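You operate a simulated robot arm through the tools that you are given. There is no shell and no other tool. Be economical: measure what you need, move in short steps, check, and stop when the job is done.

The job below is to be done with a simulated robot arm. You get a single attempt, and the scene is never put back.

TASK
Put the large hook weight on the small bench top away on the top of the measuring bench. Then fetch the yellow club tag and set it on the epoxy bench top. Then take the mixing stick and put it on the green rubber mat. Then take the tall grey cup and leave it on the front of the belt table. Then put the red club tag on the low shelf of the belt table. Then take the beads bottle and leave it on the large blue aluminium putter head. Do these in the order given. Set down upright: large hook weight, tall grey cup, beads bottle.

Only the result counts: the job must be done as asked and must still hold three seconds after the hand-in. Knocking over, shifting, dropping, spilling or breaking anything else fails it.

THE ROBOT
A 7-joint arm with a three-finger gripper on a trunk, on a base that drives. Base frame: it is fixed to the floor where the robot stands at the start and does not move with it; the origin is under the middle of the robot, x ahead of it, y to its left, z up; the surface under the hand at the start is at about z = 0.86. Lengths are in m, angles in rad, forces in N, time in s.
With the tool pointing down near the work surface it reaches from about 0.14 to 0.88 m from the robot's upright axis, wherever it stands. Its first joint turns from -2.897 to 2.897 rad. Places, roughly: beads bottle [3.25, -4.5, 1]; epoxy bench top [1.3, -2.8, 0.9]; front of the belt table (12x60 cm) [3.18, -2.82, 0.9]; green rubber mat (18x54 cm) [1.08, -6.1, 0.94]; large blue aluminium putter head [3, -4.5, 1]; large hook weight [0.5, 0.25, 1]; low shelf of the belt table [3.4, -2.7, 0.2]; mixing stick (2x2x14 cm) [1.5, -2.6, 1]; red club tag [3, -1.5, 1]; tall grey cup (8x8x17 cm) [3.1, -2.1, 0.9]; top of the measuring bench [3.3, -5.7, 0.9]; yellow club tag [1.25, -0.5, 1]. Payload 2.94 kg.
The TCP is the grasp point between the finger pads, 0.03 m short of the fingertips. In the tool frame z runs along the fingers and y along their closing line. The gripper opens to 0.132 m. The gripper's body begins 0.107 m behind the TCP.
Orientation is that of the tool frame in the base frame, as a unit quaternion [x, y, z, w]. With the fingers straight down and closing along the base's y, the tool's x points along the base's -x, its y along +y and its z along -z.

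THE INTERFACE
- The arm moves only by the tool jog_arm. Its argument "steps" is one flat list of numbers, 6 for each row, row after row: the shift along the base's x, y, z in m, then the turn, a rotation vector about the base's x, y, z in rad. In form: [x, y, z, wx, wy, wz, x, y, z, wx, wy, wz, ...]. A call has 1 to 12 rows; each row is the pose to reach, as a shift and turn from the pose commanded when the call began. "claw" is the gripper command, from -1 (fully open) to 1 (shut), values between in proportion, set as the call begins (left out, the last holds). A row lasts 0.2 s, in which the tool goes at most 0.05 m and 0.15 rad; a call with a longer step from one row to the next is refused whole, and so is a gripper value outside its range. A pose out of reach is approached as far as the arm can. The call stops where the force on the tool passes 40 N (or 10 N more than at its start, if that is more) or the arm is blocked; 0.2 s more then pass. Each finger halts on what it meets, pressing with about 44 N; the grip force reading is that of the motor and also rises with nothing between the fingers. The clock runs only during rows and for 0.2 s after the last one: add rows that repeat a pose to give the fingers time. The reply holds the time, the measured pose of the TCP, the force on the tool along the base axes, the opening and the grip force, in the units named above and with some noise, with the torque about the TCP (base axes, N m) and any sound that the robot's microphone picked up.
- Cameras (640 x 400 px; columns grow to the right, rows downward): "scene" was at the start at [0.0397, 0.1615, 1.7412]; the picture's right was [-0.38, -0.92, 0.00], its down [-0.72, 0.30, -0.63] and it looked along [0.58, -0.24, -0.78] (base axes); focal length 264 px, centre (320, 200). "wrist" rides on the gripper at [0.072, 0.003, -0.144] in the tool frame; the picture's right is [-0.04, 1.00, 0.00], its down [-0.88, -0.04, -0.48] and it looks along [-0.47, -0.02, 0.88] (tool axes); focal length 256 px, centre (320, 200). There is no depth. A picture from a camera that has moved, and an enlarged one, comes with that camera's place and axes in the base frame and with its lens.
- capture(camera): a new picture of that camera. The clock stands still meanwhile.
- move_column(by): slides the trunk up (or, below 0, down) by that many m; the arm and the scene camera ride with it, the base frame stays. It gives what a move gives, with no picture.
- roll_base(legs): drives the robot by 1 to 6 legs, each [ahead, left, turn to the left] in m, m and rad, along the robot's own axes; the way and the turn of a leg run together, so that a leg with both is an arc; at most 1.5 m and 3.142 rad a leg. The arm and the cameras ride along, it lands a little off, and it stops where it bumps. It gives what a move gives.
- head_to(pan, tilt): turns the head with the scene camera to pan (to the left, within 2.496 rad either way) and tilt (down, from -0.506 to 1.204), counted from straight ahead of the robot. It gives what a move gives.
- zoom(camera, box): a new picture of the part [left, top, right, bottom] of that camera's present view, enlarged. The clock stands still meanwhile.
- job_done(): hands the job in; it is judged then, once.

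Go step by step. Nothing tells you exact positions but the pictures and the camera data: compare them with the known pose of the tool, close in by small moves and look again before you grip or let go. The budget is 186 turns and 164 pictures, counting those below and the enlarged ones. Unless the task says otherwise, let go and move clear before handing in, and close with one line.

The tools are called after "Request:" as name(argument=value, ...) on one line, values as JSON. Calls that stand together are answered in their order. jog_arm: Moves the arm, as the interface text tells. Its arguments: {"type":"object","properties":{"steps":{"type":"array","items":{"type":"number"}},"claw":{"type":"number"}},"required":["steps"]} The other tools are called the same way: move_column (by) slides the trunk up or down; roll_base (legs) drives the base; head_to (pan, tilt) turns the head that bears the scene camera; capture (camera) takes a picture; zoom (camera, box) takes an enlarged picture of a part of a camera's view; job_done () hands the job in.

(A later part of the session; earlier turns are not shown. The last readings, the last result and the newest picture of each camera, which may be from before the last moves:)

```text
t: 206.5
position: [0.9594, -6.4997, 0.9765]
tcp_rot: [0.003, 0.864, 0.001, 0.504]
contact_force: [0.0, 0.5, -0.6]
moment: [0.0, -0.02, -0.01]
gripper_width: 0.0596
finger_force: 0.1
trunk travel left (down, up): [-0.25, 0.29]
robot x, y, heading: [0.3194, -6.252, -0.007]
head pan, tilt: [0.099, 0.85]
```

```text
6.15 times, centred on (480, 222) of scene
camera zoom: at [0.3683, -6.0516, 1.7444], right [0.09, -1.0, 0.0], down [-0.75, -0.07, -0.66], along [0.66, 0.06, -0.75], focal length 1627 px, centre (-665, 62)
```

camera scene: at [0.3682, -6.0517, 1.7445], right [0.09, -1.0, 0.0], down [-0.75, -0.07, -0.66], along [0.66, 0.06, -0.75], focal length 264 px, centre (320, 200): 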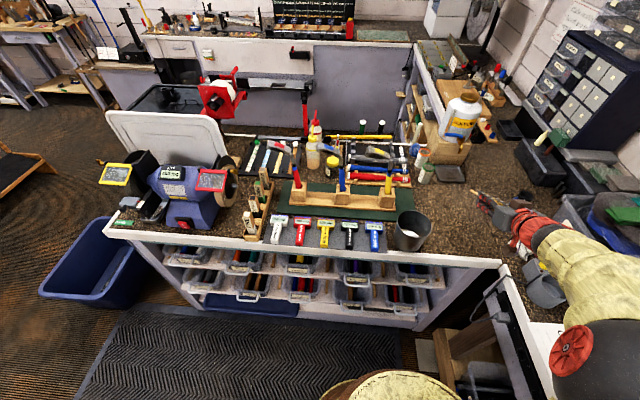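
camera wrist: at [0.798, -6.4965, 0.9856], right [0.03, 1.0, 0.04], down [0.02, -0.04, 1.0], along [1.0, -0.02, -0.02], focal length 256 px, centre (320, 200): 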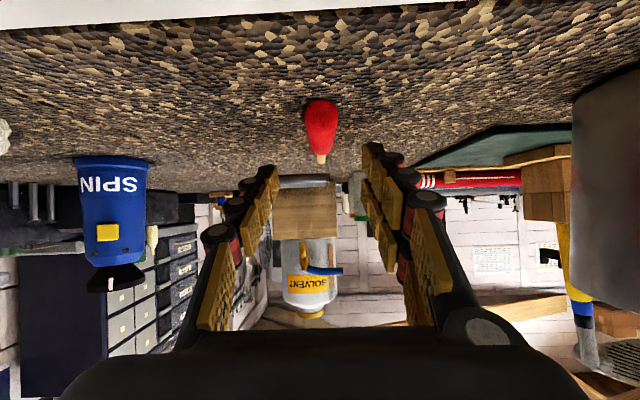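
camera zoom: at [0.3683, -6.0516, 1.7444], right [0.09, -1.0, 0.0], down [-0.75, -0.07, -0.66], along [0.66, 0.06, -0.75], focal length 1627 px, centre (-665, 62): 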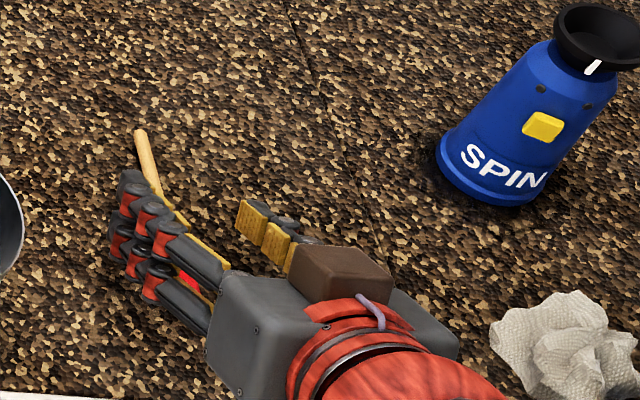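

The stick lies flat pointing along x. I'll raise and pitch back to vertical.

Request:
jog_arm(steps=[0, 0, 0.045, 0, 0, 0, 0, 0, 0.09, 0, 0, 0, 0, 0, 0.13, 0, 0.1496, 0, 0, 0, 0.15, 0, 0.2992, 0, 0, 0, 0.17, 0, 0.4488, 0, 0, 0, 0.18, 0, 0.5984, 0, 0, 0, 0.18, 0, 0.748, 0, 0, 0, 0.18, 0, 0.8976, 0, 0, 0, 0.18, 0, 1.047, 0, 0, 0, 0.18, 0, 1.047, 0])

Request:
capture(camera="wrist")

```text
t: 208.7
position: [0.959, -6.4991, 1.1574]
tcp_rot: [0.003, 1.0, -0.001, 0.003]
contact_force: [0.1, -0.5, 0.2]
moment: [-0.02, 0.0, 0.0]
gripper_width: 0.0594
finger_force: 0.0
trunk travel left (down, up): [-0.25, 0.29]
robot x, y, heading: [0.319, -6.2468, -0.004]
head pan, tilt: [0.099, 0.85]
```

```text
92 pictures are left
camera wrist: at [0.8848, -6.4959, 1.301], right [0.05, 1.0, 0.0], down [0.88, -0.04, 0.48], along [0.48, -0.02, -0.88], focal length 256 px, centre (320, 200)
```

wrist: 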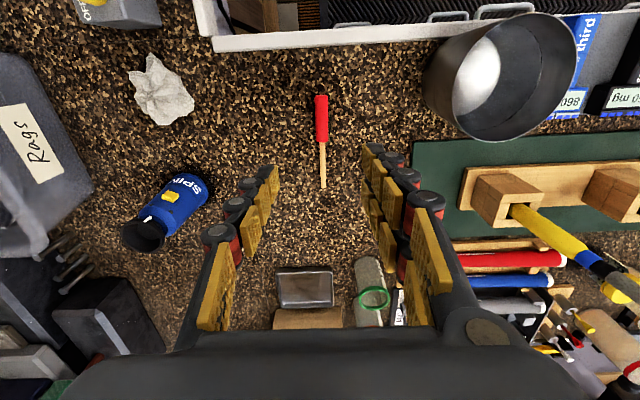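

The stick lies along x at y≈-6.497, handle x≈0.926–0.99. I'll grip near the handle's near end (x≈0.947) so the hand stays away from the hammers later.

Request:
jog_arm(steps=[-0.012, 0.002, -0.045, 0, 0, 0, -0.012, 0.002, -0.09, 0, 0, 0, -0.012, 0.002, -0.13, 0, 0, 0, -0.012, 0.002, -0.16, 0, 0, 0, -0.012, 0.002, -0.16, 0, 0, 0])

Request:
capture(camera="wrist")

```text
t: 209.9
position: [0.9473, -6.4981, 0.997]
tcp_rot: [0.004, 1.0, 0.001, 0.003]
contact_force: [0.2, 0.4, -0.5]
moment: [0.01, -0.01, 0.0]
gripper_width: 0.0593
finger_force: 0.0
trunk travel left (down, up): [-0.25, 0.29]
robot x, y, heading: [0.3214, -6.2515, -0.008]
head pan, tilt: [0.099, 0.85]
```

```text
91 pictures are left
camera wrist: at [0.8724, -6.4944, 1.1405], right [0.05, 1.0, 0.0], down [0.88, -0.04, 0.48], along [0.48, -0.02, -0.88], focal length 256 px, centre (320, 200)
```

wrist: 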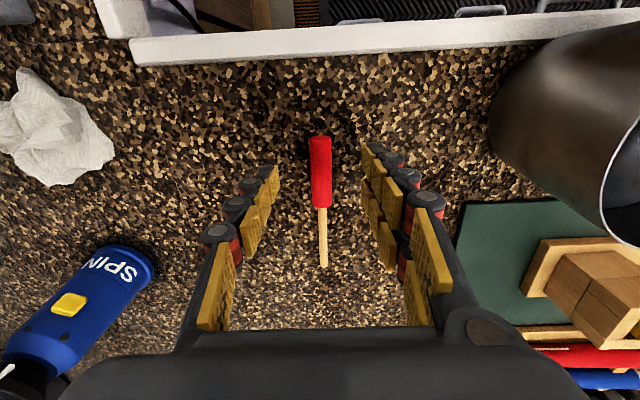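

Request:
jog_arm(steps=[0, 0, -0.02, 0, 0, 0, 0, 0, -0.035, 0, 0, 0, 0, 0, -0.043, 0, 0, 0, 0, 0, -0.043, 0, 0, 0])

Request:
jog_arm(steps=[0, 0, 0, 0, 0, 0, 0, 0, 0, 0, 0, 0, 0, 0, 0, 0, 0, 0, 0, 0, 0, 0, 0, 0], claw=1)

Request:
jog_arm(steps=[0, 0, 0.03, 0, 0, 0, 0, 0, 0.07, 0, 0, 0, 0, 0, 0.11, 0, 0, 0, 0, 0, 0.15, 0, 0, 0, 0, 0, 0.15, 0, 0, 0])

Request:
capture(camera="wrist")

```text
t: 210.9
position: [0.948, -6.4982, 0.9576]
tcp_rot: [0.003, 1.0, -0.001, 0.007]
contact_force: [-7.4, 4.4, 36.7]
moment: [0.96, 0.52, 0.07]
gripper_width: 0.0643
finger_force: 6.3
trunk travel left (down, up): [-0.25, 0.29]
robot x, y, heading: [0.3175, -6.2516, -0.006]
head pan, tilt: [0.099, 0.85]
```

```text
t: 211.3
position: [0.9494, -6.4957, 0.9588]
tcp_rot: [0.002, 1.0, -0.002, 0.009]
contact_force: [-1.8, 16.4, 21.2]
moment: [0.96, 0.48, -0.26]
gripper_width: 0.037
finger_force: 10.1
trunk travel left (down, up): [-0.25, 0.29]
robot x, y, heading: [0.3196, -6.2482, -0.01]
head pan, tilt: [0.099, 0.85]
stopped in row 2: the force on the tool passed its limit at 51 N (the readings are from after the stop); the commanded pose is now the measured one
```

```text
t: 212.5
position: [0.9495, -6.4998, 1.109]
tcp_rot: [0.003, 1.0, 0.0, 0.005]
contact_force: [-1.3, -0.5, -0.1]
moment: [0.0, -0.04, 0.0]
gripper_width: 0.0163
finger_force: 42.5
trunk travel left (down, up): [-0.25, 0.29]
robot x, y, heading: [0.3222, -6.2518, -0.007]
head pan, tilt: [0.099, 0.85]
```

```text
90 pictures are left
camera wrist: at [0.8756, -6.4954, 1.252], right [0.05, 1.0, 0.0], down [0.87, -0.04, 0.49], along [0.49, -0.03, -0.87], focal length 256 px, centre (320, 200)
```

wrist: 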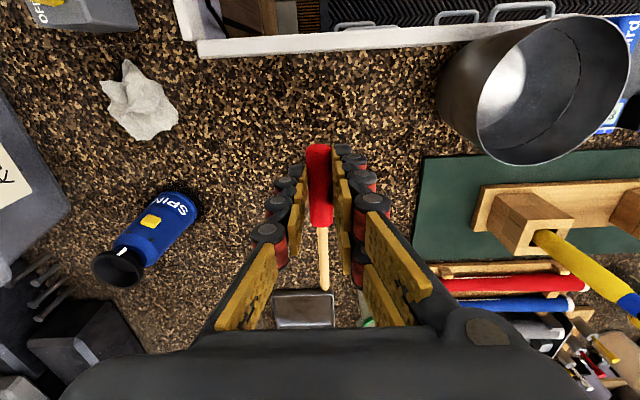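

The stick is held horizontally. Now move over the mat's right strip (TCP 1.05, -6.335).

Request:
jog_arm(steps=[0.02, 0.035, 0, 0, 0, 0, 0.04, 0.07, 0, 0, 0, 0, 0.06, 0.105, 0, 0, 0, 0, 0.08, 0.14, 0, 0, 0, 0, 0.1, 0.165, 0, 0, 0, 0, 0.1, 0.165, 0, 0, 0, 0])

Request:
capture(camera="wrist")

Request:
zoom(camera="scene", box=[360, 120, 520, 260])

```text
t: 213.9
position: [1.0494, -6.3319, 1.1071]
tcp_rot: [0.003, 1.0, 0.0, 0.006]
contact_force: [0.0, -0.7, 0.3]
moment: [0.0, 0.0, 0.0]
gripper_width: 0.0164
finger_force: 41.9
trunk travel left (down, up): [-0.25, 0.29]
robot x, y, heading: [0.3188, -6.2479, -0.001]
head pan, tilt: [0.099, 0.85]
```

```text
89 pictures are left
camera wrist: at [0.9742, -6.3287, 1.25], right [0.05, 1.0, 0.0], down [0.87, -0.04, 0.49], along [0.49, -0.03, -0.87], focal length 256 px, centre (320, 200)
```

wrist: 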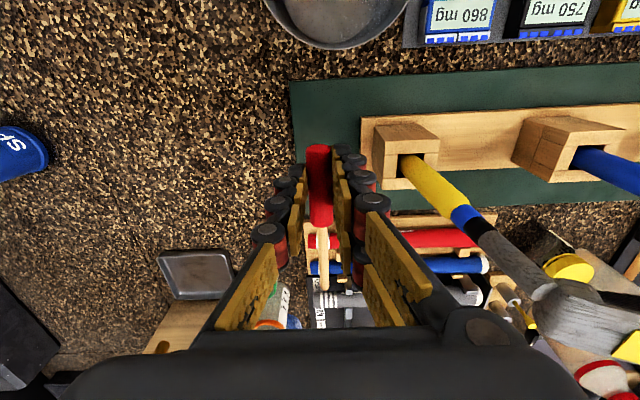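

```text
2.86 times, centred on (440, 190) of scene
camera zoom: at [0.3685, -6.0514, 1.7444], right [0.09, -1.0, 0.0], down [-0.75, -0.07, -0.66], along [0.66, 0.06, -0.75], focal length 756 px, centre (-23, 229)
```

zoom: 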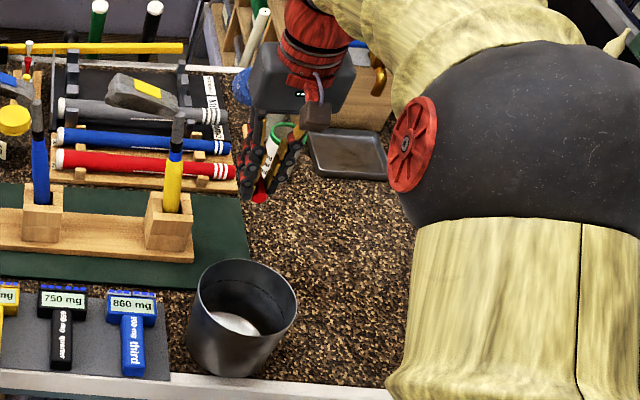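

Aligned: the stick spans the mat's free right strip (mat edge y≈-6.367, rack end ≈-6.286). Descending carefully.

Request:
jog_arm(steps=[0, 0.003, -0.04, 0, 0, 0, 0, 0.003, -0.08, 0, 0, 0, 0, 0.003, -0.115, 0, 0, 0, 0, 0.003, -0.128, 0, 0, 0, 0, 0.003, -0.128, 0, 0, 0])

Request:
capture(camera="wrist")

Request:
zoom(camera="scene", box=[360, 120, 520, 260])

```text
t: 215.1
position: [1.049, -6.3289, 0.9773]
tcp_rot: [0.004, 1.0, 0.0, 0.006]
contact_force: [0.7, 0.5, -0.5]
moment: [-0.02, 0.0, -0.03]
gripper_width: 0.0163
finger_force: 42.3
trunk travel left (down, up): [-0.25, 0.29]
robot x, y, heading: [0.3187, -6.248, -0.006]
head pan, tilt: [0.099, 0.85]
```

```text
87 pictures are left
camera wrist: at [0.9738, -6.3254, 1.121], right [0.05, 1.0, 0.0], down [0.87, -0.04, 0.49], along [0.49, -0.03, -0.87], focal length 256 px, centre (320, 200)
```

wrist: 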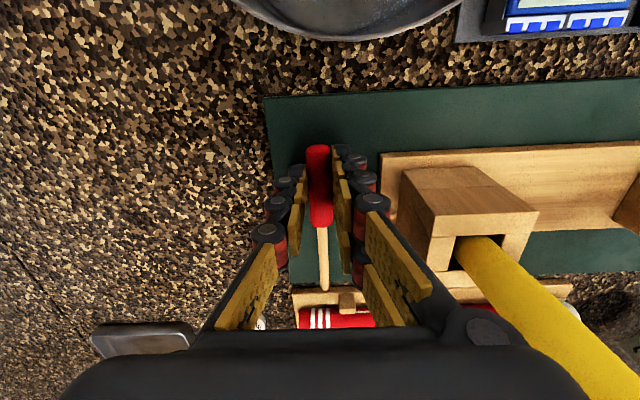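

```text
2.86 times, centred on (440, 190) of scene
camera zoom: at [0.3684, -6.0515, 1.7445], right [0.09, -1.0, 0.0], down [-0.75, -0.07, -0.66], along [0.66, 0.06, -0.75], focal length 756 px, centre (-23, 229)
```

zoom: 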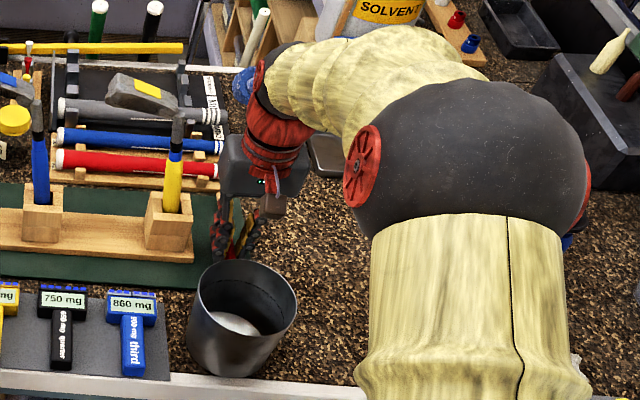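

Request:
jog_arm(steps=[0, 0, -0.004, 0, 0, 0, 0, 0, -0.008, 0, 0, 0, 0, 0, -0.011, 0, 0, 0, 0, 0, -0.014, 0, 0, 0])

```text
t: 216.1
position: [1.0491, -6.3307, 0.9689]
tcp_rot: [0.004, 1.0, -0.002, 0.011]
contact_force: [-7.1, 1.0, 31.0]
moment: [0.07, 0.54, -0.02]
gripper_width: 0.0162
finger_force: 42.4
trunk travel left (down, up): [-0.25, 0.29]
robot x, y, heading: [0.3203, -6.2485, -0.01]
head pan, tilt: [0.099, 0.85]
```

Contact reached. Ease up and open slightly.

Request:
jog_arm(steps=[0, 0, 0.005, 0, 0, 0, 0, 0, 0.005, 0, 0, 0, 0, 0, 0.005, 0, 0, 0], claw=0.45)

Request:
jog_arm(steps=[0, 0, 0.01, 0, 0, 0, 0, 0, 0.03, 0, 0, 0, 0, 0, 0.07, 0, 0, 0, 0, 0, 0.11, 0, 0, 0, 0, 0, 0.15, 0, 0, 0, 0, 0, 0.19, 0, 0, 0, 0, 0, 0.19, 0, 0, 0])

Request:
capture(camera="wrist")

```text
t: 216.9
position: [1.0483, -6.3299, 0.9686]
tcp_rot: [0.004, 1.0, 0.0, 0.006]
contact_force: [0.7, 0.2, 1.2]
moment: [0.0, 0.0, 0.0]
gripper_width: 0.0363
finger_force: 0.0
trunk travel left (down, up): [-0.25, 0.29]
robot x, y, heading: [0.322, -6.25, -0.007]
head pan, tilt: [0.099, 0.85]
```

```text
t: 218.5
position: [1.0486, -6.3285, 1.1577]
tcp_rot: [0.003, 1.0, -0.002, 0.005]
contact_force: [0.3, 0.6, -0.2]
moment: [0.03, -0.01, 0.0]
gripper_width: 0.0365
finger_force: 0.1
trunk travel left (down, up): [-0.25, 0.29]
robot x, y, heading: [0.3158, -6.2486, -0.003]
head pan, tilt: [0.099, 0.85]
```

```text
85 pictures are left
camera wrist: at [0.9735, -6.3245, 1.3003], right [0.05, 1.0, 0.0], down [0.87, -0.04, 0.49], along [0.49, -0.03, -0.87], focal length 256 px, centre (320, 200)
```

wrist: 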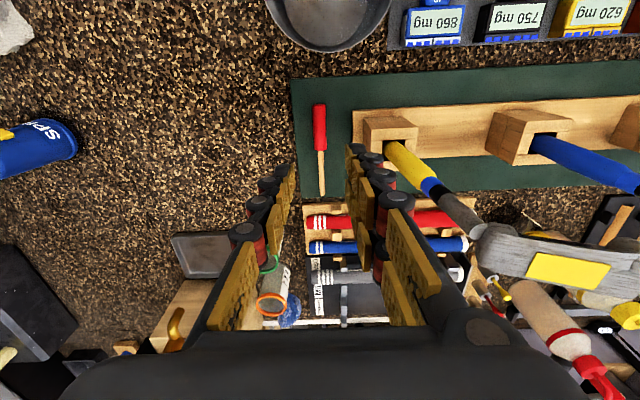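

The stick lies on the mat. Next the tall grey cup: fold the arm and drive back across between island and epoxy bench.

Request:
jog_arm(steps=[0, 0, 0.05, 0, 0, 0, 0, 0, 0.1, 0, 0, 0, 0, 0, 0.15, 0, 0, 0, -0.04, 0.01, 0.17, 0, 0, 0, -0.085, 0.02, 0.17, 0, 0, 0, -0.13, 0.03, 0.17, 0, 0, 0, -0.175, 0.04, 0.17, 0, 0, 0, -0.22, 0.05, 0.17, 0, 0, 0, -0.265, 0.06, 0.17, 0, 0, 0, -0.31, 0.07, 0.17, 0, 0, 0, -0.35, 0.08, 0.17, 0, 0, 0])

Request:
capture(camera="scene")

```text
t: 220.9
position: [0.6985, -6.2505, 1.3293]
tcp_rot: [0.003, 1.0, 0.0, 0.007]
contact_force: [-0.2, 0.7, 0.6]
moment: [-0.05, -0.01, 0.01]
gripper_width: 0.0365
finger_force: 0.0
trunk travel left (down, up): [-0.25, 0.29]
robot x, y, heading: [0.3185, -6.2512, -0.001]
head pan, tilt: [0.099, 0.85]
```

```text
84 pictures are left
camera scene: at [0.367, -6.0514, 1.7445], right [0.09, -1.0, 0.0], down [-0.75, -0.07, -0.66], along [0.66, 0.06, -0.75], focal length 264 px, centre (320, 200)
```

scene: 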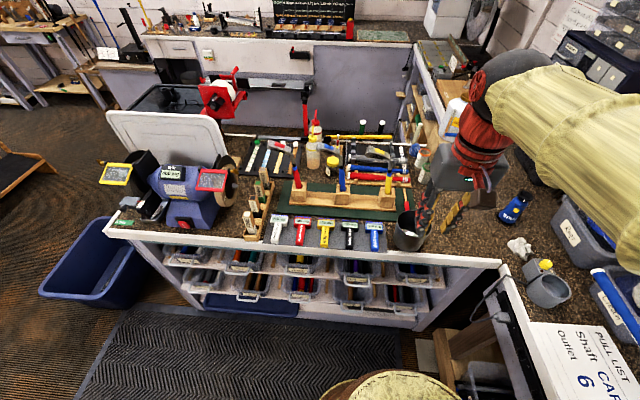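

Request:
roll_base(legs=[[-0.35, 0, 0], [0, 1.5, 0], [0, 0.85, 0]])

Request:
head_to(pan=0.25, tilt=0.6)

Request:
capture(camera="scene")

```text
t: 234.4
position: [0.3458, -3.887, 1.3298]
tcp_rot: [-0.002, 1.0, -0.001, 0.007]
contact_force: [-0.2, 0.4, 0.4]
moment: [-0.02, -0.01, 0.0]
gripper_width: 0.0363
finger_force: 0.2
trunk travel left (down, up): [-0.25, 0.29]
robot x, y, heading: [-0.0354, -3.8914, 0.005]
head pan, tilt: [0.099, 0.85]
```

```text
t: 235.2
position: [0.3469, -3.8863, 1.3288]
tcp_rot: [-0.003, 1.0, -0.001, 0.006]
contact_force: [-0.7, 0.3, 0.2]
moment: [-0.02, 0.03, -0.04]
gripper_width: 0.0361
finger_force: 0.0
trunk travel left (down, up): [-0.25, 0.29]
robot x, y, heading: [-0.0355, -3.8901, 0.012]
head pan, tilt: [0.25, 0.6]
```

```text
83 pictures are left
camera scene: at [0.0191, -3.6782, 1.7653], right [0.25, -0.97, 0.0], down [-0.55, -0.14, -0.82], along [0.8, 0.21, -0.57], focal length 264 px, centre (320, 200)
```

scene: 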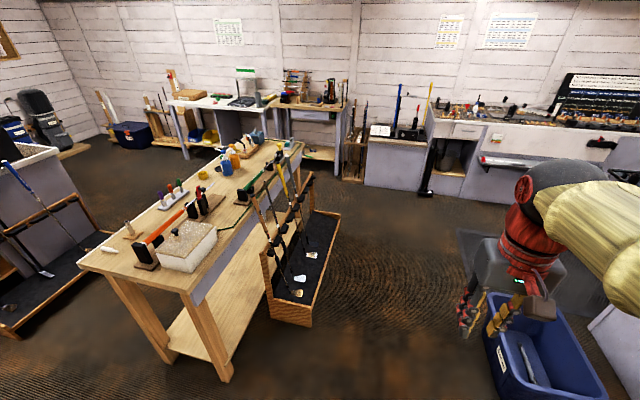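

Passage is clear; continue ahead then strafe left to face the belt table.

Request:
roll_base(legs=[[1.5, 0, -0.012], [1.1, 0, 0], [0, 1.45, 0]])

Request:
head_to(pan=0.1, tilt=0.75)

Request:
capture(camera="scene")

```text
t: 254.9
position: [2.9858, -2.3849, 1.3278]
tcp_rot: [0.016, 1.0, -0.001, 0.006]
contact_force: [0.1, -0.6, -0.4]
moment: [0.02, 0.0, -0.01]
gripper_width: 0.0361
finger_force: 0.1
trunk travel left (down, up): [-0.25, 0.29]
robot x, y, heading: [2.6068, -2.3732, -0.029]
head pan, tilt: [0.25, 0.6]
```

```text
t: 255.6
position: [2.9873, -2.3837, 1.3299]
tcp_rot: [0.016, 1.0, -0.001, 0.007]
contact_force: [-0.7, -0.1, 0.2]
moment: [0.01, 0.01, 0.02]
gripper_width: 0.0362
finger_force: 0.0
trunk travel left (down, up): [-0.25, 0.29]
robot x, y, heading: [2.6083, -2.3742, -0.028]
head pan, tilt: [0.099, 0.75]
```

```text
82 pictures are left
camera scene: at [2.6644, -2.1779, 1.7525], right [0.07, -1.0, 0.0], down [-0.68, -0.05, -0.73], along [0.73, 0.05, -0.68], focal length 264 px, centre (320, 200)
```

scene: 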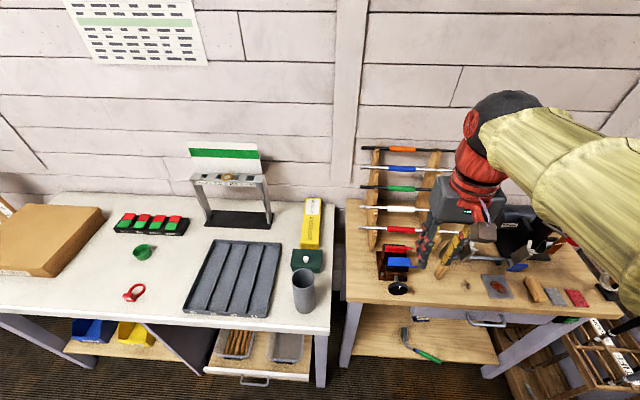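

Cup, red tag and belt table are all visible. Zooming.

Request:
zoom(camera="scene", box=[90, 200, 350, 340])

Request:
zoom(camera="scene", box=[330, 220, 630, 390])

```text
2.46 times, centred on (220, 270) of scene
camera zoom: at [2.6644, -2.1779, 1.7525], right [0.07, -1.0, 0.0], down [-0.68, -0.05, -0.73], along [0.73, 0.05, -0.68], focal length 651 px, centre (566, 28)
```

zoom: 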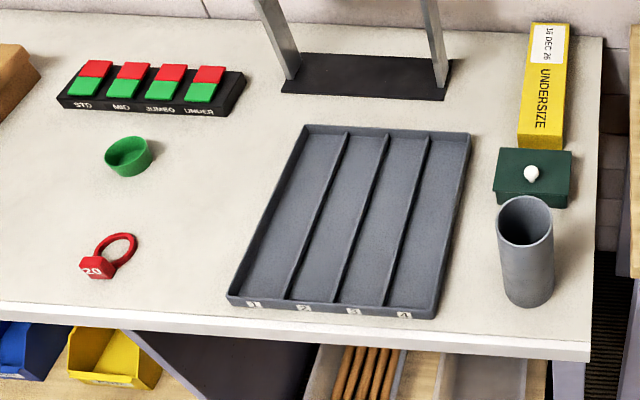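

```text
2.13 times, centred on (480, 305) of scene
camera zoom: at [2.6644, -2.1779, 1.7525], right [0.07, -1.0, 0.0], down [-0.68, -0.05, -0.73], along [0.73, 0.05, -0.68], focal length 564 px, centre (-21, -24)
```

zoom: 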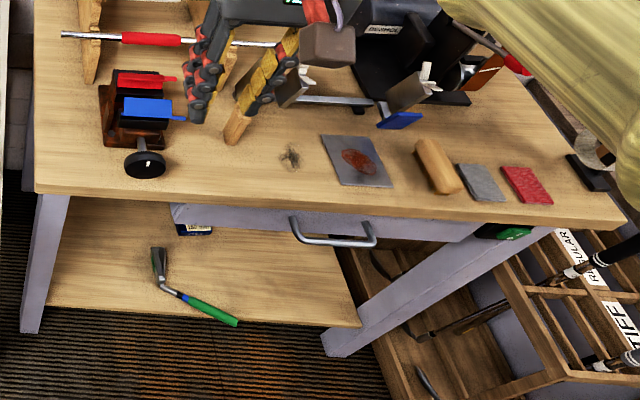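

The grey cup is at about (3.058, -2.102), top ≈1.08. I'll move above it with fingers fully open.

Request:
jog_arm(steps=[0.01, 0.04, 0, 0, 0, 0, 0.02, 0.08, 0, 0, 0, 0, 0.03, 0.12, 0, 0, 0, 0, 0.04, 0.16, 0, 0, 0, 0, 0.05, 0.2, 0, 0, 0, 0, 0.06, 0.24, 0, 0, 0, 0, 0.07, 0.281, -0.02, 0, 0, 0, 0.07, 0.281, -0.06, 0, 0, 0, 0.07, 0.281, -0.09, 0, 0, 0, 0.07, 0.281, -0.09, 0, 0, 0], claw=-1)

Request:
capture(camera="wrist")

```text
t: 257.8
position: [3.0545, -2.103, 1.2359]
tcp_rot: [0.015, 1.0, -0.001, 0.007]
contact_force: [0.1, 0.4, 0.2]
moment: [-0.04, 0.01, 0.0]
gripper_width: 0.132
finger_force: 0.1
trunk travel left (down, up): [-0.25, 0.29]
robot x, y, heading: [2.6065, -2.3762, -0.03]
head pan, tilt: [0.099, 0.75]
```

```text
79 pictures are left
camera wrist: at [2.9804, -2.0968, 1.3791], right [0.07, 1.0, 0.0], down [0.87, -0.06, 0.49], along [0.49, -0.04, -0.87], focal length 256 px, centre (320, 200)
```

wrist: 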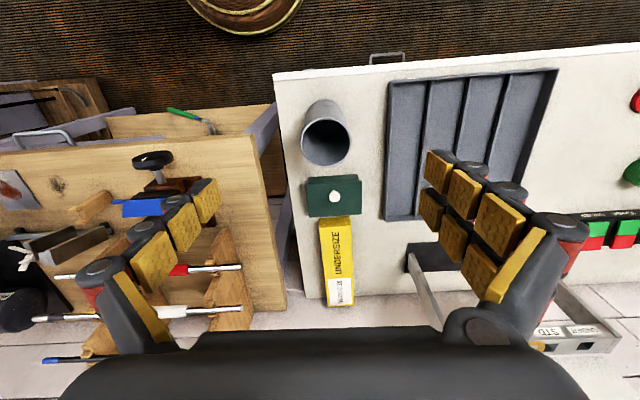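

Cup centre is (3.066, -2.10). Descend around it.

Request:
jog_arm(steps=[0.011, 0.003, -0.03, 0, 0, 0, 0.011, 0.003, -0.07, 0, 0, 0, 0.011, 0.003, -0.1, 0, 0, 0, 0.011, 0.003, -0.14, 0, 0, 0, 0.011, 0.003, -0.175, 0, 0, 0, 0.011, 0.003, -0.205, 0, 0, 0, 0.011, 0.003, -0.205, 0, 0, 0])

Request:
capture(camera="wrist")

Request:
zoom(camera="scene", box=[220, 200, 400, 330])

```text
t: 259.4
position: [3.0672, -2.1004, 1.0339]
tcp_rot: [0.016, 1.0, -0.001, 0.007]
contact_force: [-0.2, 0.1, -0.1]
moment: [0.0, 0.0, 0.01]
gripper_width: 0.1321
finger_force: 0.0
trunk travel left (down, up): [-0.25, 0.29]
robot x, y, heading: [2.604, -2.3766, -0.031]
head pan, tilt: [0.099, 0.75]
```

```text
78 pictures are left
camera wrist: at [2.9928, -2.0939, 1.1775], right [0.07, 1.0, 0.0], down [0.87, -0.06, 0.49], along [0.49, -0.04, -0.87], focal length 256 px, centre (320, 200)
```

wrist: 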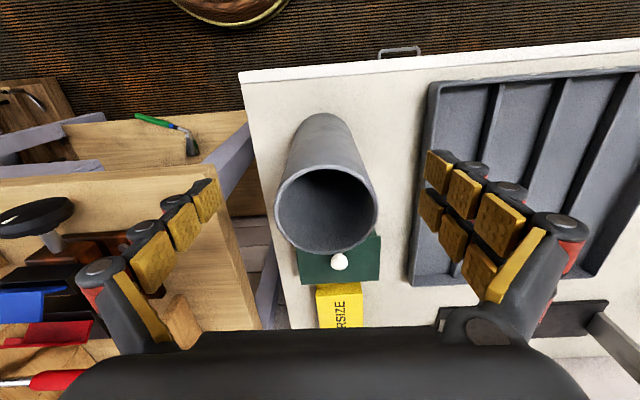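

```text
3.08 times, centred on (310, 265) of scene
camera zoom: at [2.6647, -2.1776, 1.7524], right [0.07, -1.0, 0.0], down [-0.68, -0.05, -0.73], along [0.73, 0.05, -0.68], focal length 814 px, centre (351, 0)
```

zoom: 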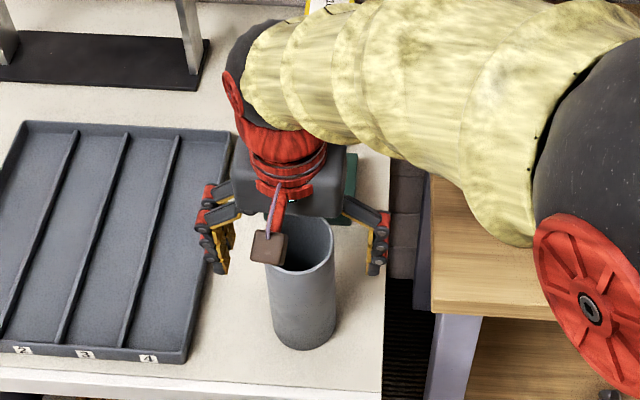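

Comparing the two wrist pictures, the cup rim is really at z≈1.03, centre (3.085, -2.097). I adjust x and lower to z≈0.98 before closing.

Request:
jog_arm(steps=[0.017, 0.003, 0, 0, 0, 0, 0.017, 0.003, -0.03, 0, 0, 0, 0.017, 0.003, -0.055, 0, 0, 0, 0.017, 0.003, -0.055, 0, 0, 0])

Request:
capture(camera="wrist")

```text
t: 260.4
position: [3.0863, -2.096, 0.9802]
tcp_rot: [0.016, 1.0, -0.002, 0.007]
contact_force: [-0.2, -0.3, 0.2]
moment: [0.0, 0.01, -0.01]
gripper_width: 0.1322
finger_force: 0.2
trunk travel left (down, up): [-0.25, 0.29]
robot x, y, heading: [2.6064, -2.3764, -0.031]
head pan, tilt: [0.099, 0.75]
```

```text
76 pictures are left
camera wrist: at [3.0108, -2.0898, 1.1231], right [0.07, 1.0, 0.0], down [0.87, -0.06, 0.49], along [0.49, -0.04, -0.87], focal length 256 px, centre (320, 200)
```

wrist: 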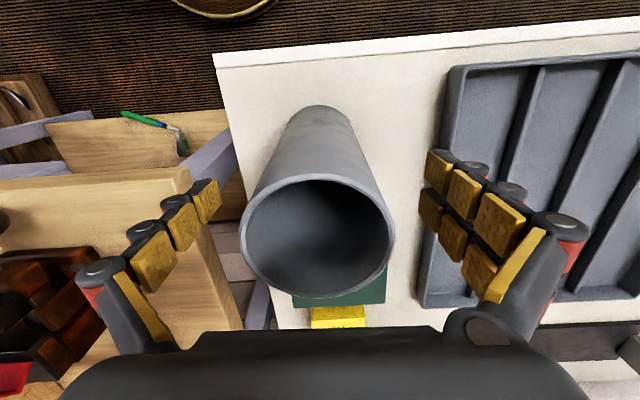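

Aligned. Closing on the cup.

Request:
jog_arm(steps=[-0.004, 0, 0, 0, 0, 0, -0.004, 0, 0, 0, 0, 0, -0.004, 0, 0, 0, 0, 0, -0.004, 0, 0, 0, 0, 0, -0.004, 0, 0, 0, 0, 0, -0.004, 0, 0, 0, 0, 0], claw=1)

Request:
jog_arm(steps=[0, 0, 0.02, 0, 0, 0, 0, 0, 0.05, 0, 0, 0, 0, 0, 0.08, 0, 0, 0, 0, 0, 0.08, 0, 0, 0])

Request:
capture(camera="scene")

Request:
capture(camera="wrist")

```text
t: 261.8
position: [3.0802, -2.0959, 0.9802]
tcp_rot: [0.016, 1.0, -0.001, 0.007]
contact_force: [0.2, -1.0, 1.2]
moment: [-0.05, 0.01, -0.01]
gripper_width: 0.071
finger_force: 32.6
trunk travel left (down, up): [-0.25, 0.29]
robot x, y, heading: [2.6066, -2.3753, -0.03]
head pan, tilt: [0.099, 0.75]
```

```text
t: 262.8
position: [3.0801, -2.0964, 1.06]
tcp_rot: [0.016, 1.0, -0.001, 0.006]
contact_force: [0.2, 0.3, -1.1]
moment: [-0.01, -0.02, 0.0]
gripper_width: 0.0704
finger_force: 43.8
trunk travel left (down, up): [-0.25, 0.29]
robot x, y, heading: [2.6077, -2.3736, -0.028]
head pan, tilt: [0.099, 0.75]
```

```text
75 pictures are left
camera scene: at [2.6646, -2.1777, 1.7524], right [0.07, -1.0, 0.0], down [-0.68, -0.05, -0.73], along [0.73, 0.05, -0.68], focal length 264 px, centre (320, 200)
```

scene: 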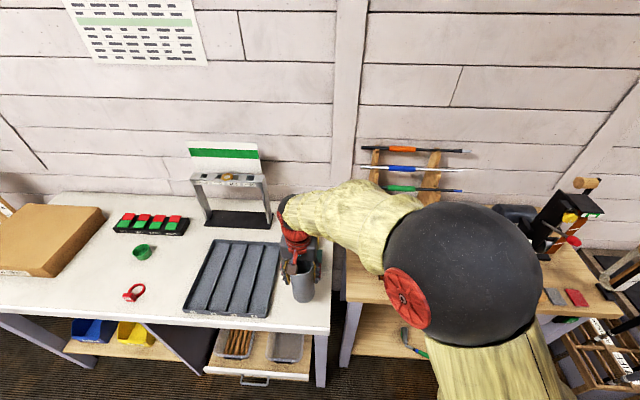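

```text
74 pictures are left
camera wrist: at [3.0056, -2.0906, 1.2029], right [0.07, 1.0, 0.0], down [0.87, -0.06, 0.49], along [0.49, -0.04, -0.87], focal length 256 px, centre (320, 200)
```

wrist: 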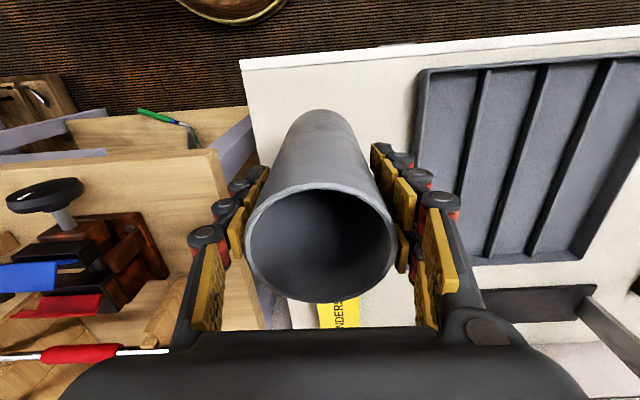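

The cup is held (light). I'll raise it and carry it over the belt table front, near (3.15, -2.635).

Request:
jog_arm(steps=[0, 0, 0.047, 0, 0, 0, 0, 0, 0.094, 0, 0, 0, 0, 0, 0.141, 0, 0, 0, 0, 0, 0.188, 0, 0, 0, 0, -0.045, 0.2, 0, 0, 0, 0, -0.09, 0.2, 0, 0, 0, 0, -0.135, 0.2, 0, 0, 0, 0, -0.18, 0.2, 0, 0, 0, 0.01, -0.225, 0.2, 0, 0, 0, 0.02, -0.27, 0.2, 0, 0, 0, 0.03, -0.315, 0.2, 0, 0, 0, 0.04, -0.36, 0.2, 0, 0, 0])

Request:
capture(camera="wrist")

```text
t: 265.4
position: [3.1202, -2.4569, 1.2554]
tcp_rot: [0.016, 1.0, -0.001, 0.006]
contact_force: [-0.1, 0.1, -0.9]
moment: [-0.01, -0.01, 0.01]
gripper_width: 0.0702
finger_force: 43.5
trunk travel left (down, up): [-0.25, 0.29]
robot x, y, heading: [2.605, -2.3774, -0.032]
head pan, tilt: [0.099, 0.75]
```

```text
73 pictures are left
camera wrist: at [3.0448, -2.4516, 1.3998], right [0.07, 1.0, 0.0], down [0.87, -0.06, 0.49], along [0.49, -0.04, -0.87], focal length 256 px, centre (320, 200)
```

wrist: 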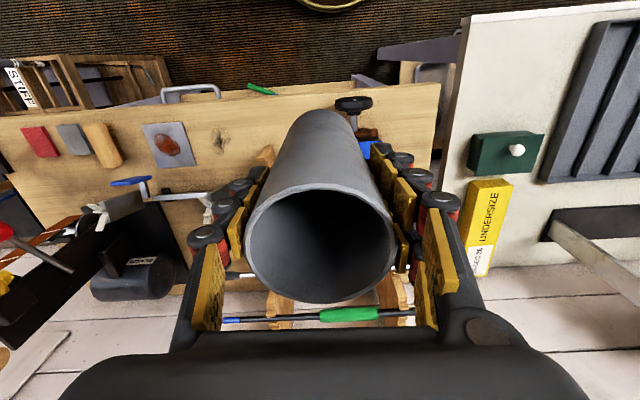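

The knot in the wood marks the free spot; target (3.175, -2.65). Moving over it.

Request:
jog_arm(steps=[0.012, -0.043, 0, 0, 0, 0, 0.024, -0.086, 0, 0, 0, 0, 0.036, -0.129, 0, 0, 0, 0, 0.048, -0.172, 0, 0, 0, 0, 0.055, -0.193, -0.02, 0, 0, 0, 0.055, -0.193, -0.06, 0, 0, 0, 0.055, -0.193, -0.1, 0, 0, 0, 0.055, -0.193, -0.14, 0, 0, 0, 0.055, -0.193, -0.14, 0, 0, 0])

Request:
capture(camera="wrist")

Request:
capture(camera="scene")

```text
t: 267.4
position: [3.1753, -2.6493, 1.119]
tcp_rot: [0.016, 1.0, -0.002, 0.006]
contact_force: [0.3, 0.0, -1.0]
moment: [-0.01, -0.01, 0.04]
gripper_width: 0.0702
finger_force: 44.0
trunk travel left (down, up): [-0.25, 0.29]
robot x, y, heading: [2.6078, -2.3744, -0.031]
head pan, tilt: [0.099, 0.75]
```

```text
72 pictures are left
camera wrist: at [3.1001, -2.6436, 1.2624], right [0.07, 1.0, 0.0], down [0.87, -0.06, 0.49], along [0.49, -0.04, -0.87], focal length 256 px, centre (320, 200)
```

wrist: 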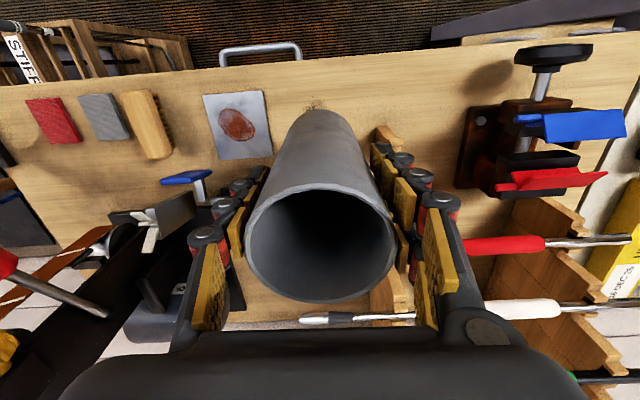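

```text
71 pictures are left
camera scene: at [2.6647, -2.1782, 1.7525], right [0.07, -1.0, 0.0], down [-0.68, -0.05, -0.73], along [0.73, 0.05, -0.68], focal length 264 px, centre (320, 200)
```

scene: 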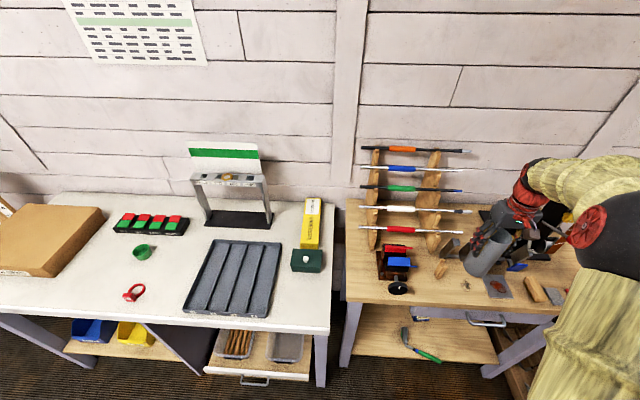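

Clear all round. Lowering slowly to contact.

Request:
jog_arm(steps=[0, 0.002, -0.035, 0, 0, 0, 0, 0.002, -0.065, 0, 0, 0, 0, 0.002, -0.08, 0, 0, 0, 0, 0.002, -0.09, 0, 0, 0, 0, 0.002, -0.1, 0, 0, 0, 0, 0.002, -0.108, 0, 0, 0, 0, 0.002, -0.116, 0, 0, 0, 0, 0.002, -0.124, 0, 0, 0, 0, 0.002, -0.132, 0, 0, 0, 0, 0.002, -0.14, 0, 0, 0])

Request:
zoom(camera="scene", box=[380, 200, 580, 330])

```text
t: 269.6
position: [3.1763, -2.6493, 0.9846]
tcp_rot: [0.015, 1.0, -0.002, 0.008]
contact_force: [1.3, 0.3, 9.1]
moment: [0.1, 0.22, -0.04]
gripper_width: 0.0675
finger_force: 44.3
trunk travel left (down, up): [-0.25, 0.29]
robot x, y, heading: [2.6074, -2.3784, -0.032]
head pan, tilt: [0.099, 0.75]
stopped in row 10: the force on the tool passed its limit at 51 N (the readings are from after the stop); the commanded pose is now the measured one
```

```text
3.08 times, centred on (480, 265) of scene
camera zoom: at [2.6641, -2.1778, 1.7521], right [0.07, -1.0, 0.0], down [-0.68, -0.05, -0.73], along [0.73, 0.05, -0.68], focal length 814 px, centre (-172, 0)
```

zoom: 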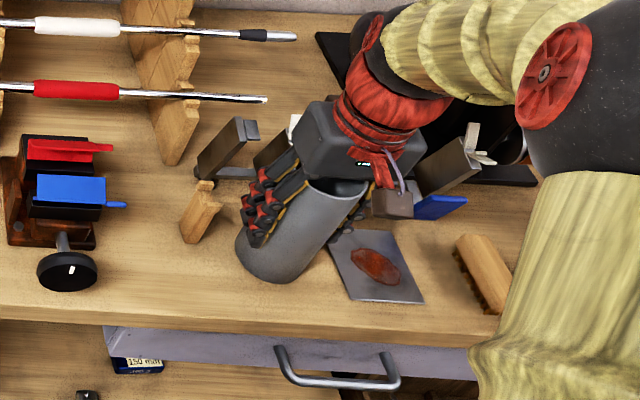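

Seated (table ≈0.865). Opening and rising.

Request:
jog_arm(steps=[0, 0, 0.002, 0, 0, 0, 0, 0, 0.002, 0, 0, 0, 0, 0, 0.002, 0, 0, 0, 0, 0, 0.002, 0, 0, 0], claw=-0.55)

Request:
jog_arm(steps=[0, 0, 0.03, 0, 0, 0, 0, 0, 0.07, 0, 0, 0, 0, 0, 0.115, 0, 0, 0, 0, 0, 0.16, 0, 0, 0, 0, 0, 0.205, 0, 0, 0, 0, 0, 0.25, 0, 0, 0, 0, 0, 0.29, 0, 0, 0, 0, 0, 0.29, 0, 0, 0])

Request:
capture(camera="scene")

Request:
capture(camera="wrist")

```text
t: 270.6
position: [3.1754, -2.6491, 0.9853]
tcp_rot: [0.016, 1.0, -0.001, 0.006]
contact_force: [-0.3, -0.2, 1.0]
moment: [0.01, 0.03, -0.01]
gripper_width: 0.1025
finger_force: 0.0
trunk travel left (down, up): [-0.25, 0.29]
robot x, y, heading: [2.6046, -2.3797, -0.029]
head pan, tilt: [0.099, 0.75]
```

```text
t: 272.4
position: [3.1749, -2.6466, 1.2771]
tcp_rot: [0.016, 1.0, 0.0, 0.006]
contact_force: [1.3, 0.6, 0.1]
moment: [-0.01, -0.02, 0.0]
gripper_width: 0.1024
finger_force: 0.0
trunk travel left (down, up): [-0.25, 0.29]
robot x, y, heading: [2.605, -2.3766, -0.031]
head pan, tilt: [0.099, 0.75]
```

```text
69 pictures are left
camera scene: at [2.6647, -2.1781, 1.7524], right [0.07, -1.0, 0.0], down [-0.68, -0.05, -0.73], along [0.73, 0.05, -0.68], focal length 264 px, centre (320, 200)
```

scene: 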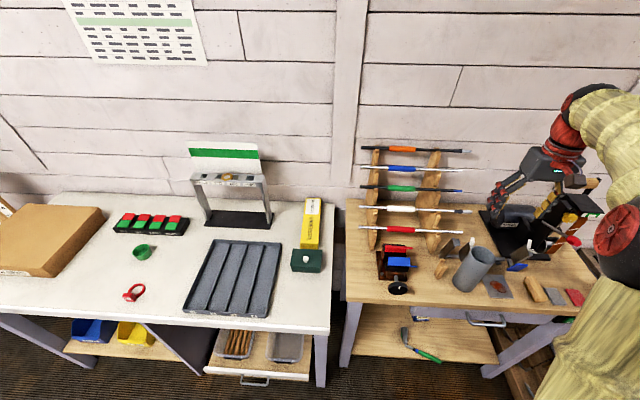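

```text
68 pictures are left
camera wrist: at [3.1009, -2.6417, 1.4204], right [0.07, 1.0, 0.0], down [0.87, -0.06, 0.49], along [0.48, -0.04, -0.87], focal length 256 px, centre (320, 200)
```

wrist: 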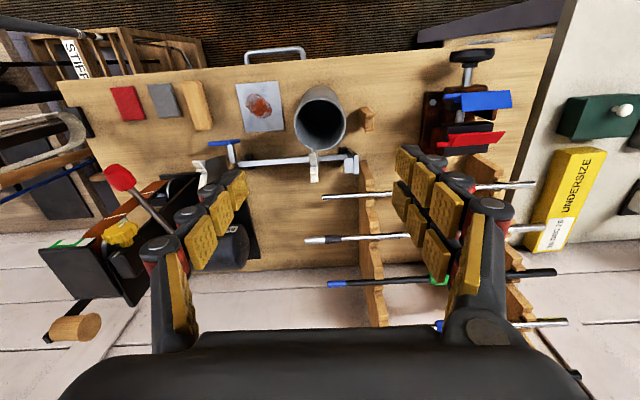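

The cup stands upright on the belt table front. Next the red tag at about (3.08, -1.48): tuck the arm and strafe left.

Request:
jog_arm(steps=[-0.02, 0.035, 0.02, 0, 0, 0, -0.04, 0.07, 0.04, 0, 0, 0, -0.065, 0.105, 0.05, 0, 0, 0, -0.09, 0.14, 0.05, 0, 0, 0, -0.115, 0.175, 0.05, 0, 0, 0, -0.14, 0.21, 0.05, 0, 0, 0, -0.16, 0.245, 0.05, 0, 0, 0, -0.185, 0.27, 0.05, 0, 0, 0])

Request:
roll_base(legs=[[-0.1, 0.8, 0.03]])

Request:
capture(camera="wrist")

Request:
capture(camera="scene")

```text
t: 274.2
position: [2.9872, -2.3745, 1.3261]
tcp_rot: [0.016, 1.0, -0.001, 0.007]
contact_force: [0.7, 0.3, 0.8]
moment: [-0.02, -0.01, -0.02]
gripper_width: 0.1024
finger_force: 0.1
trunk travel left (down, up): [-0.25, 0.29]
robot x, y, heading: [2.6089, -2.3738, -0.029]
head pan, tilt: [0.099, 0.75]
```

```text
t: 278.5
position: [2.9029, -1.5725, 1.3272]
tcp_rot: [0.003, 1.0, -0.001, 0.006]
contact_force: [0.7, 0.2, -0.1]
moment: [-0.01, 0.0, 0.01]
gripper_width: 0.1025
finger_force: 0.0
trunk travel left (down, up): [-0.25, 0.29]
robot x, y, heading: [2.5208, -1.5818, -0.005]
head pan, tilt: [0.099, 0.75]
```

```text
67 pictures are left
camera wrist: at [2.8275, -1.5676, 1.4693], right [0.05, 1.0, 0.0], down [0.87, -0.04, 0.49], along [0.49, -0.02, -0.87], focal length 256 px, centre (320, 200)
```

wrist: 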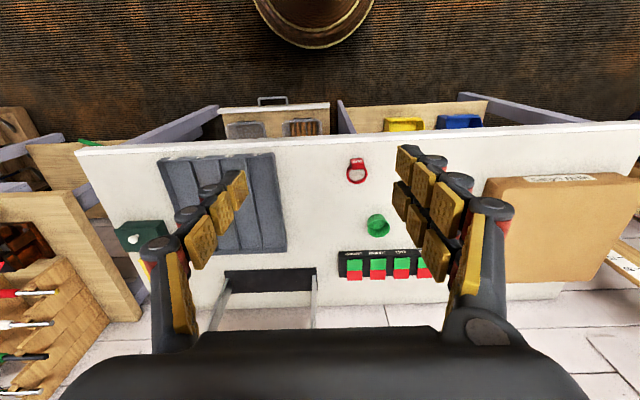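

```text
66 pictures are left
camera scene: at [2.5726, -1.3824, 1.7524], right [0.1, -1.0, 0.0], down [-0.68, -0.07, -0.73], along [0.73, 0.07, -0.68], focal length 264 px, centre (320, 200)
```

scene: 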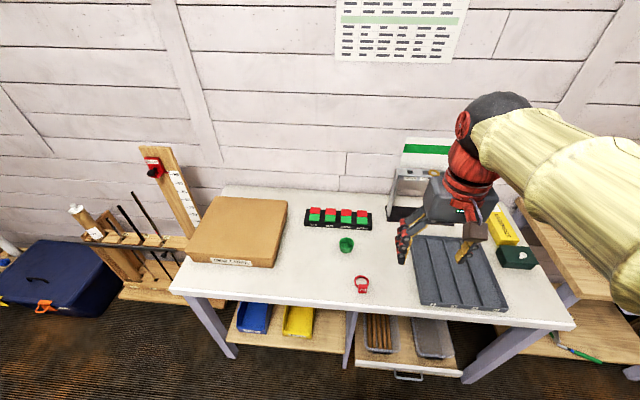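

The red tag's plate is near (3.057, -1.488), oriented like the yellow one. Moving above it with fingers narrowed.

Request:
jog_arm(steps=[0.025, 0.014, -0.03, 0, 0, 0, 0.05, 0.028, -0.06, 0, 0, 0, 0.075, 0.042, -0.09, 0, 0, 0, 0.1, 0.056, -0.12, 0, 0, 0, 0.125, 0.07, -0.15, 0, 0, 0, 0.154, 0.085, -0.18, 0, 0, 0, 0.154, 0.085, -0.225, 0, 0, 0, 0.154, 0.085, -0.27, 0, 0, 0, 0.154, 0.085, -0.31, 0, 0, 0, 0.154, 0.085, -0.31, 0, 0, 0], claw=0.09)

Request:
capture(camera="wrist")

```text
t: 280.7
position: [3.0539, -1.4846, 1.0174]
tcp_rot: [0.002, 1.0, -0.001, 0.005]
contact_force: [-0.2, 0.0, -0.1]
moment: [0.01, -0.02, 0.03]
gripper_width: 0.0598
finger_force: 0.0
trunk travel left (down, up): [-0.25, 0.29]
robot x, y, heading: [2.522, -1.585, -0.006]
head pan, tilt: [0.099, 0.75]
```

```text
65 pictures are left
camera wrist: at [2.9788, -1.4807, 1.1602], right [0.05, 1.0, 0.0], down [0.87, -0.04, 0.49], along [0.49, -0.02, -0.87], focal length 256 px, centre (320, 200)
```

wrist: 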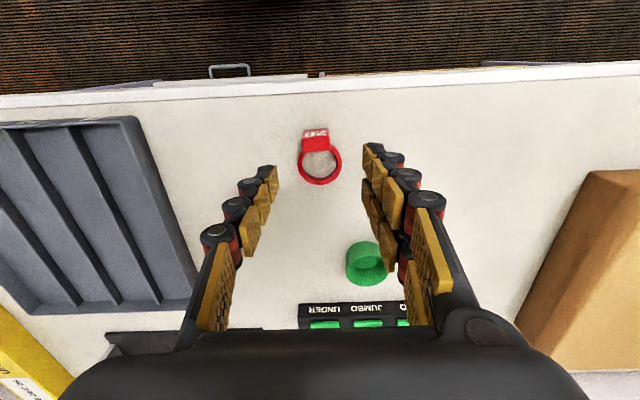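

Request:
jog_arm(steps=[0.007, -0.0035, -0.04, 0, 0, 0, 0.007, -0.0035, -0.08, 0, 0, 0, 0.007, -0.0035, -0.1, 0, 0, 0, 0.007, -0.0035, -0.11, 0, 0, 0, 0.007, -0.0035, -0.119, 0, 0, 0, 0.007, -0.0035, -0.119, 0, 0, 0])

Request:
capture(camera="wrist")

```text
t: 282.1
position: [3.0642, -1.4912, 0.898]
tcp_rot: [0.003, 1.0, 0.0, 0.007]
contact_force: [0.4, 0.9, -0.3]
moment: [0.0, 0.0, 0.01]
gripper_width: 0.0602
finger_force: 0.0
trunk travel left (down, up): [-0.25, 0.29]
robot x, y, heading: [2.5183, -1.5839, -0.001]
head pan, tilt: [0.099, 0.75]
```

```text
64 pictures are left
camera wrist: at [2.988, -1.4873, 1.0404], right [0.05, 1.0, 0.0], down [0.87, -0.04, 0.49], along [0.49, -0.02, -0.87], focal length 256 px, centre (320, 200)
```

wrist: 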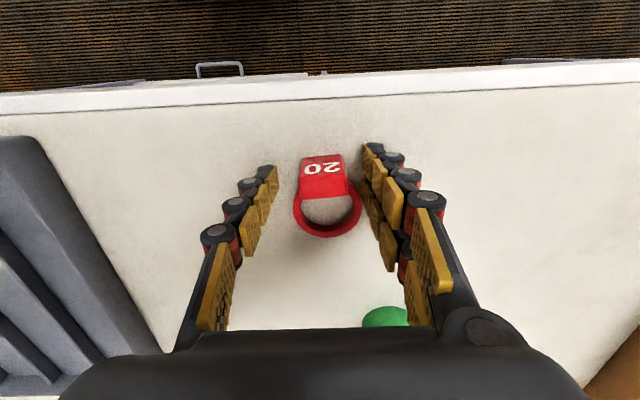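

Request:
jog_arm(steps=[-0.005, 0.001, -0.002, 0, 0, 0, -0.005, 0.001, -0.002, 0, 0, 0])

Request:
jog_arm(steps=[0, 0, 0, 0, 0, 0, 0, 0, 0, 0, 0, 0, 0, 0, 0, 0, 0, 0, 0, 0, 0, 0, 0, 0], claw=1)

Request:
jog_arm(steps=[0, 0, 0.03, 0, 0, 0, 0, 0, 0.07, 0, 0, 0, 0, 0, 0.115, 0, 0, 0, -0.02, 0, 0.155, 0, 0, 0, -0.04, 0, 0.195, 0, 0, 0, -0.06, 0, 0.235, 0, 0, 0, -0.08, 0, 0.275, 0, 0, 0, -0.1, 0, 0.315, 0, 0, 0, -0.12, -0.03, 0.345, 0, 0, 0, -0.15, -0.06, 0.36, 0, 0, 0, -0.17, -0.09, 0.38, 0, 0, 0])

Request:
capture(camera="wrist")

```text
t: 282.7
position: [3.0585, -1.4899, 0.8957]
tcp_rot: [0.003, 1.0, -0.001, 0.007]
contact_force: [0.4, -0.8, 0.2]
moment: [0.04, 0.01, 0.0]
gripper_width: 0.06
finger_force: 0.0
trunk travel left (down, up): [-0.25, 0.29]
robot x, y, heading: [2.5197, -1.5811, -0.006]
head pan, tilt: [0.099, 0.75]
```

```text
t: 283.7
position: [3.0578, -1.4908, 0.8969]
tcp_rot: [0.002, 1.0, -0.001, 0.006]
contact_force: [-1.2, 0.4, 0.3]
moment: [-0.04, 0.02, -0.03]
gripper_width: 0.03
finger_force: 32.8
trunk travel left (down, up): [-0.25, 0.29]
robot x, y, heading: [2.5195, -1.5788, 0.001]
head pan, tilt: [0.099, 0.75]
```

```text
t: 286.1
position: [2.8867, -1.5813, 1.2746]
tcp_rot: [0.002, 1.0, 0.0, 0.005]
contact_force: [-0.5, -0.9, -0.7]
moment: [-0.03, -0.02, 0.01]
gripper_width: 0.0292
finger_force: 43.9
trunk travel left (down, up): [-0.25, 0.29]
robot x, y, heading: [2.5214, -1.5825, -0.003]
head pan, tilt: [0.099, 0.75]
```

```text
63 pictures are left
camera wrist: at [2.8118, -1.5768, 1.4182], right [0.05, 1.0, 0.0], down [0.87, -0.04, 0.49], along [0.49, -0.02, -0.87], focal length 256 px, centre (320, 200)
```

wrist: 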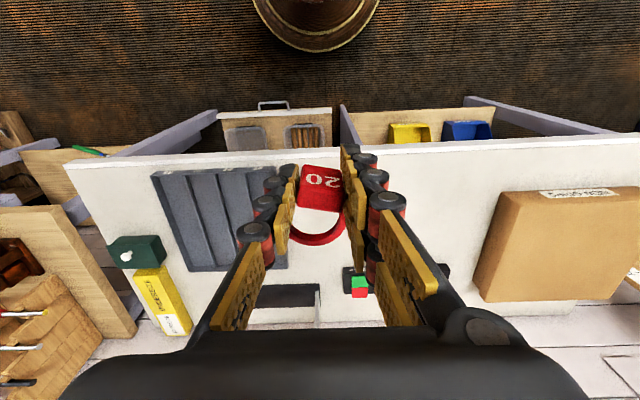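

Red tag held. Driving in front of the belt table to inspect the low shelf.

Request:
roll_base(legs=[[-0.05, -0.87, 0]])

Request:
head_to(pan=-0.15, tilt=1.0)

Request:
capture(camera="scene")

```text
t: 290.8
position: [2.8405, -2.4644, 1.274]
tcp_rot: [-0.004, 1.0, -0.002, 0.006]
contact_force: [-0.3, 0.2, -0.1]
moment: [0.0, 0.01, 0.01]
gripper_width: 0.0292
finger_force: 44.4
trunk travel left (down, up): [-0.25, 0.29]
robot x, y, heading: [2.4778, -2.4716, 0.007]
head pan, tilt: [0.099, 0.75]
```

```text
t: 291.5
position: [2.8388, -2.4632, 1.2755]
tcp_rot: [-0.004, 1.0, -0.001, 0.007]
contact_force: [-0.2, 0.0, 0.8]
moment: [0.0, -0.01, -0.02]
gripper_width: 0.0291
finger_force: 44.3
trunk travel left (down, up): [-0.25, 0.29]
robot x, y, heading: [2.4703, -2.4748, 0.006]
head pan, tilt: [-0.15, 1.0]
```

```text
62 pictures are left
camera scene: at [2.5098, -2.2882, 1.7334], right [-0.14, -0.99, 0.0], down [-0.83, 0.12, -0.54], along [0.54, -0.08, -0.84], focal length 264 px, centre (320, 200)
```

scene: 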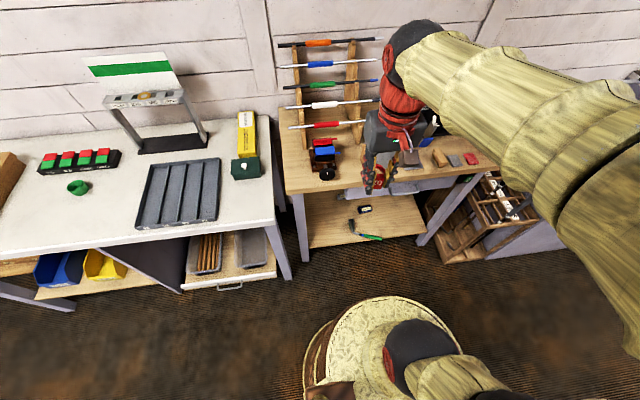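

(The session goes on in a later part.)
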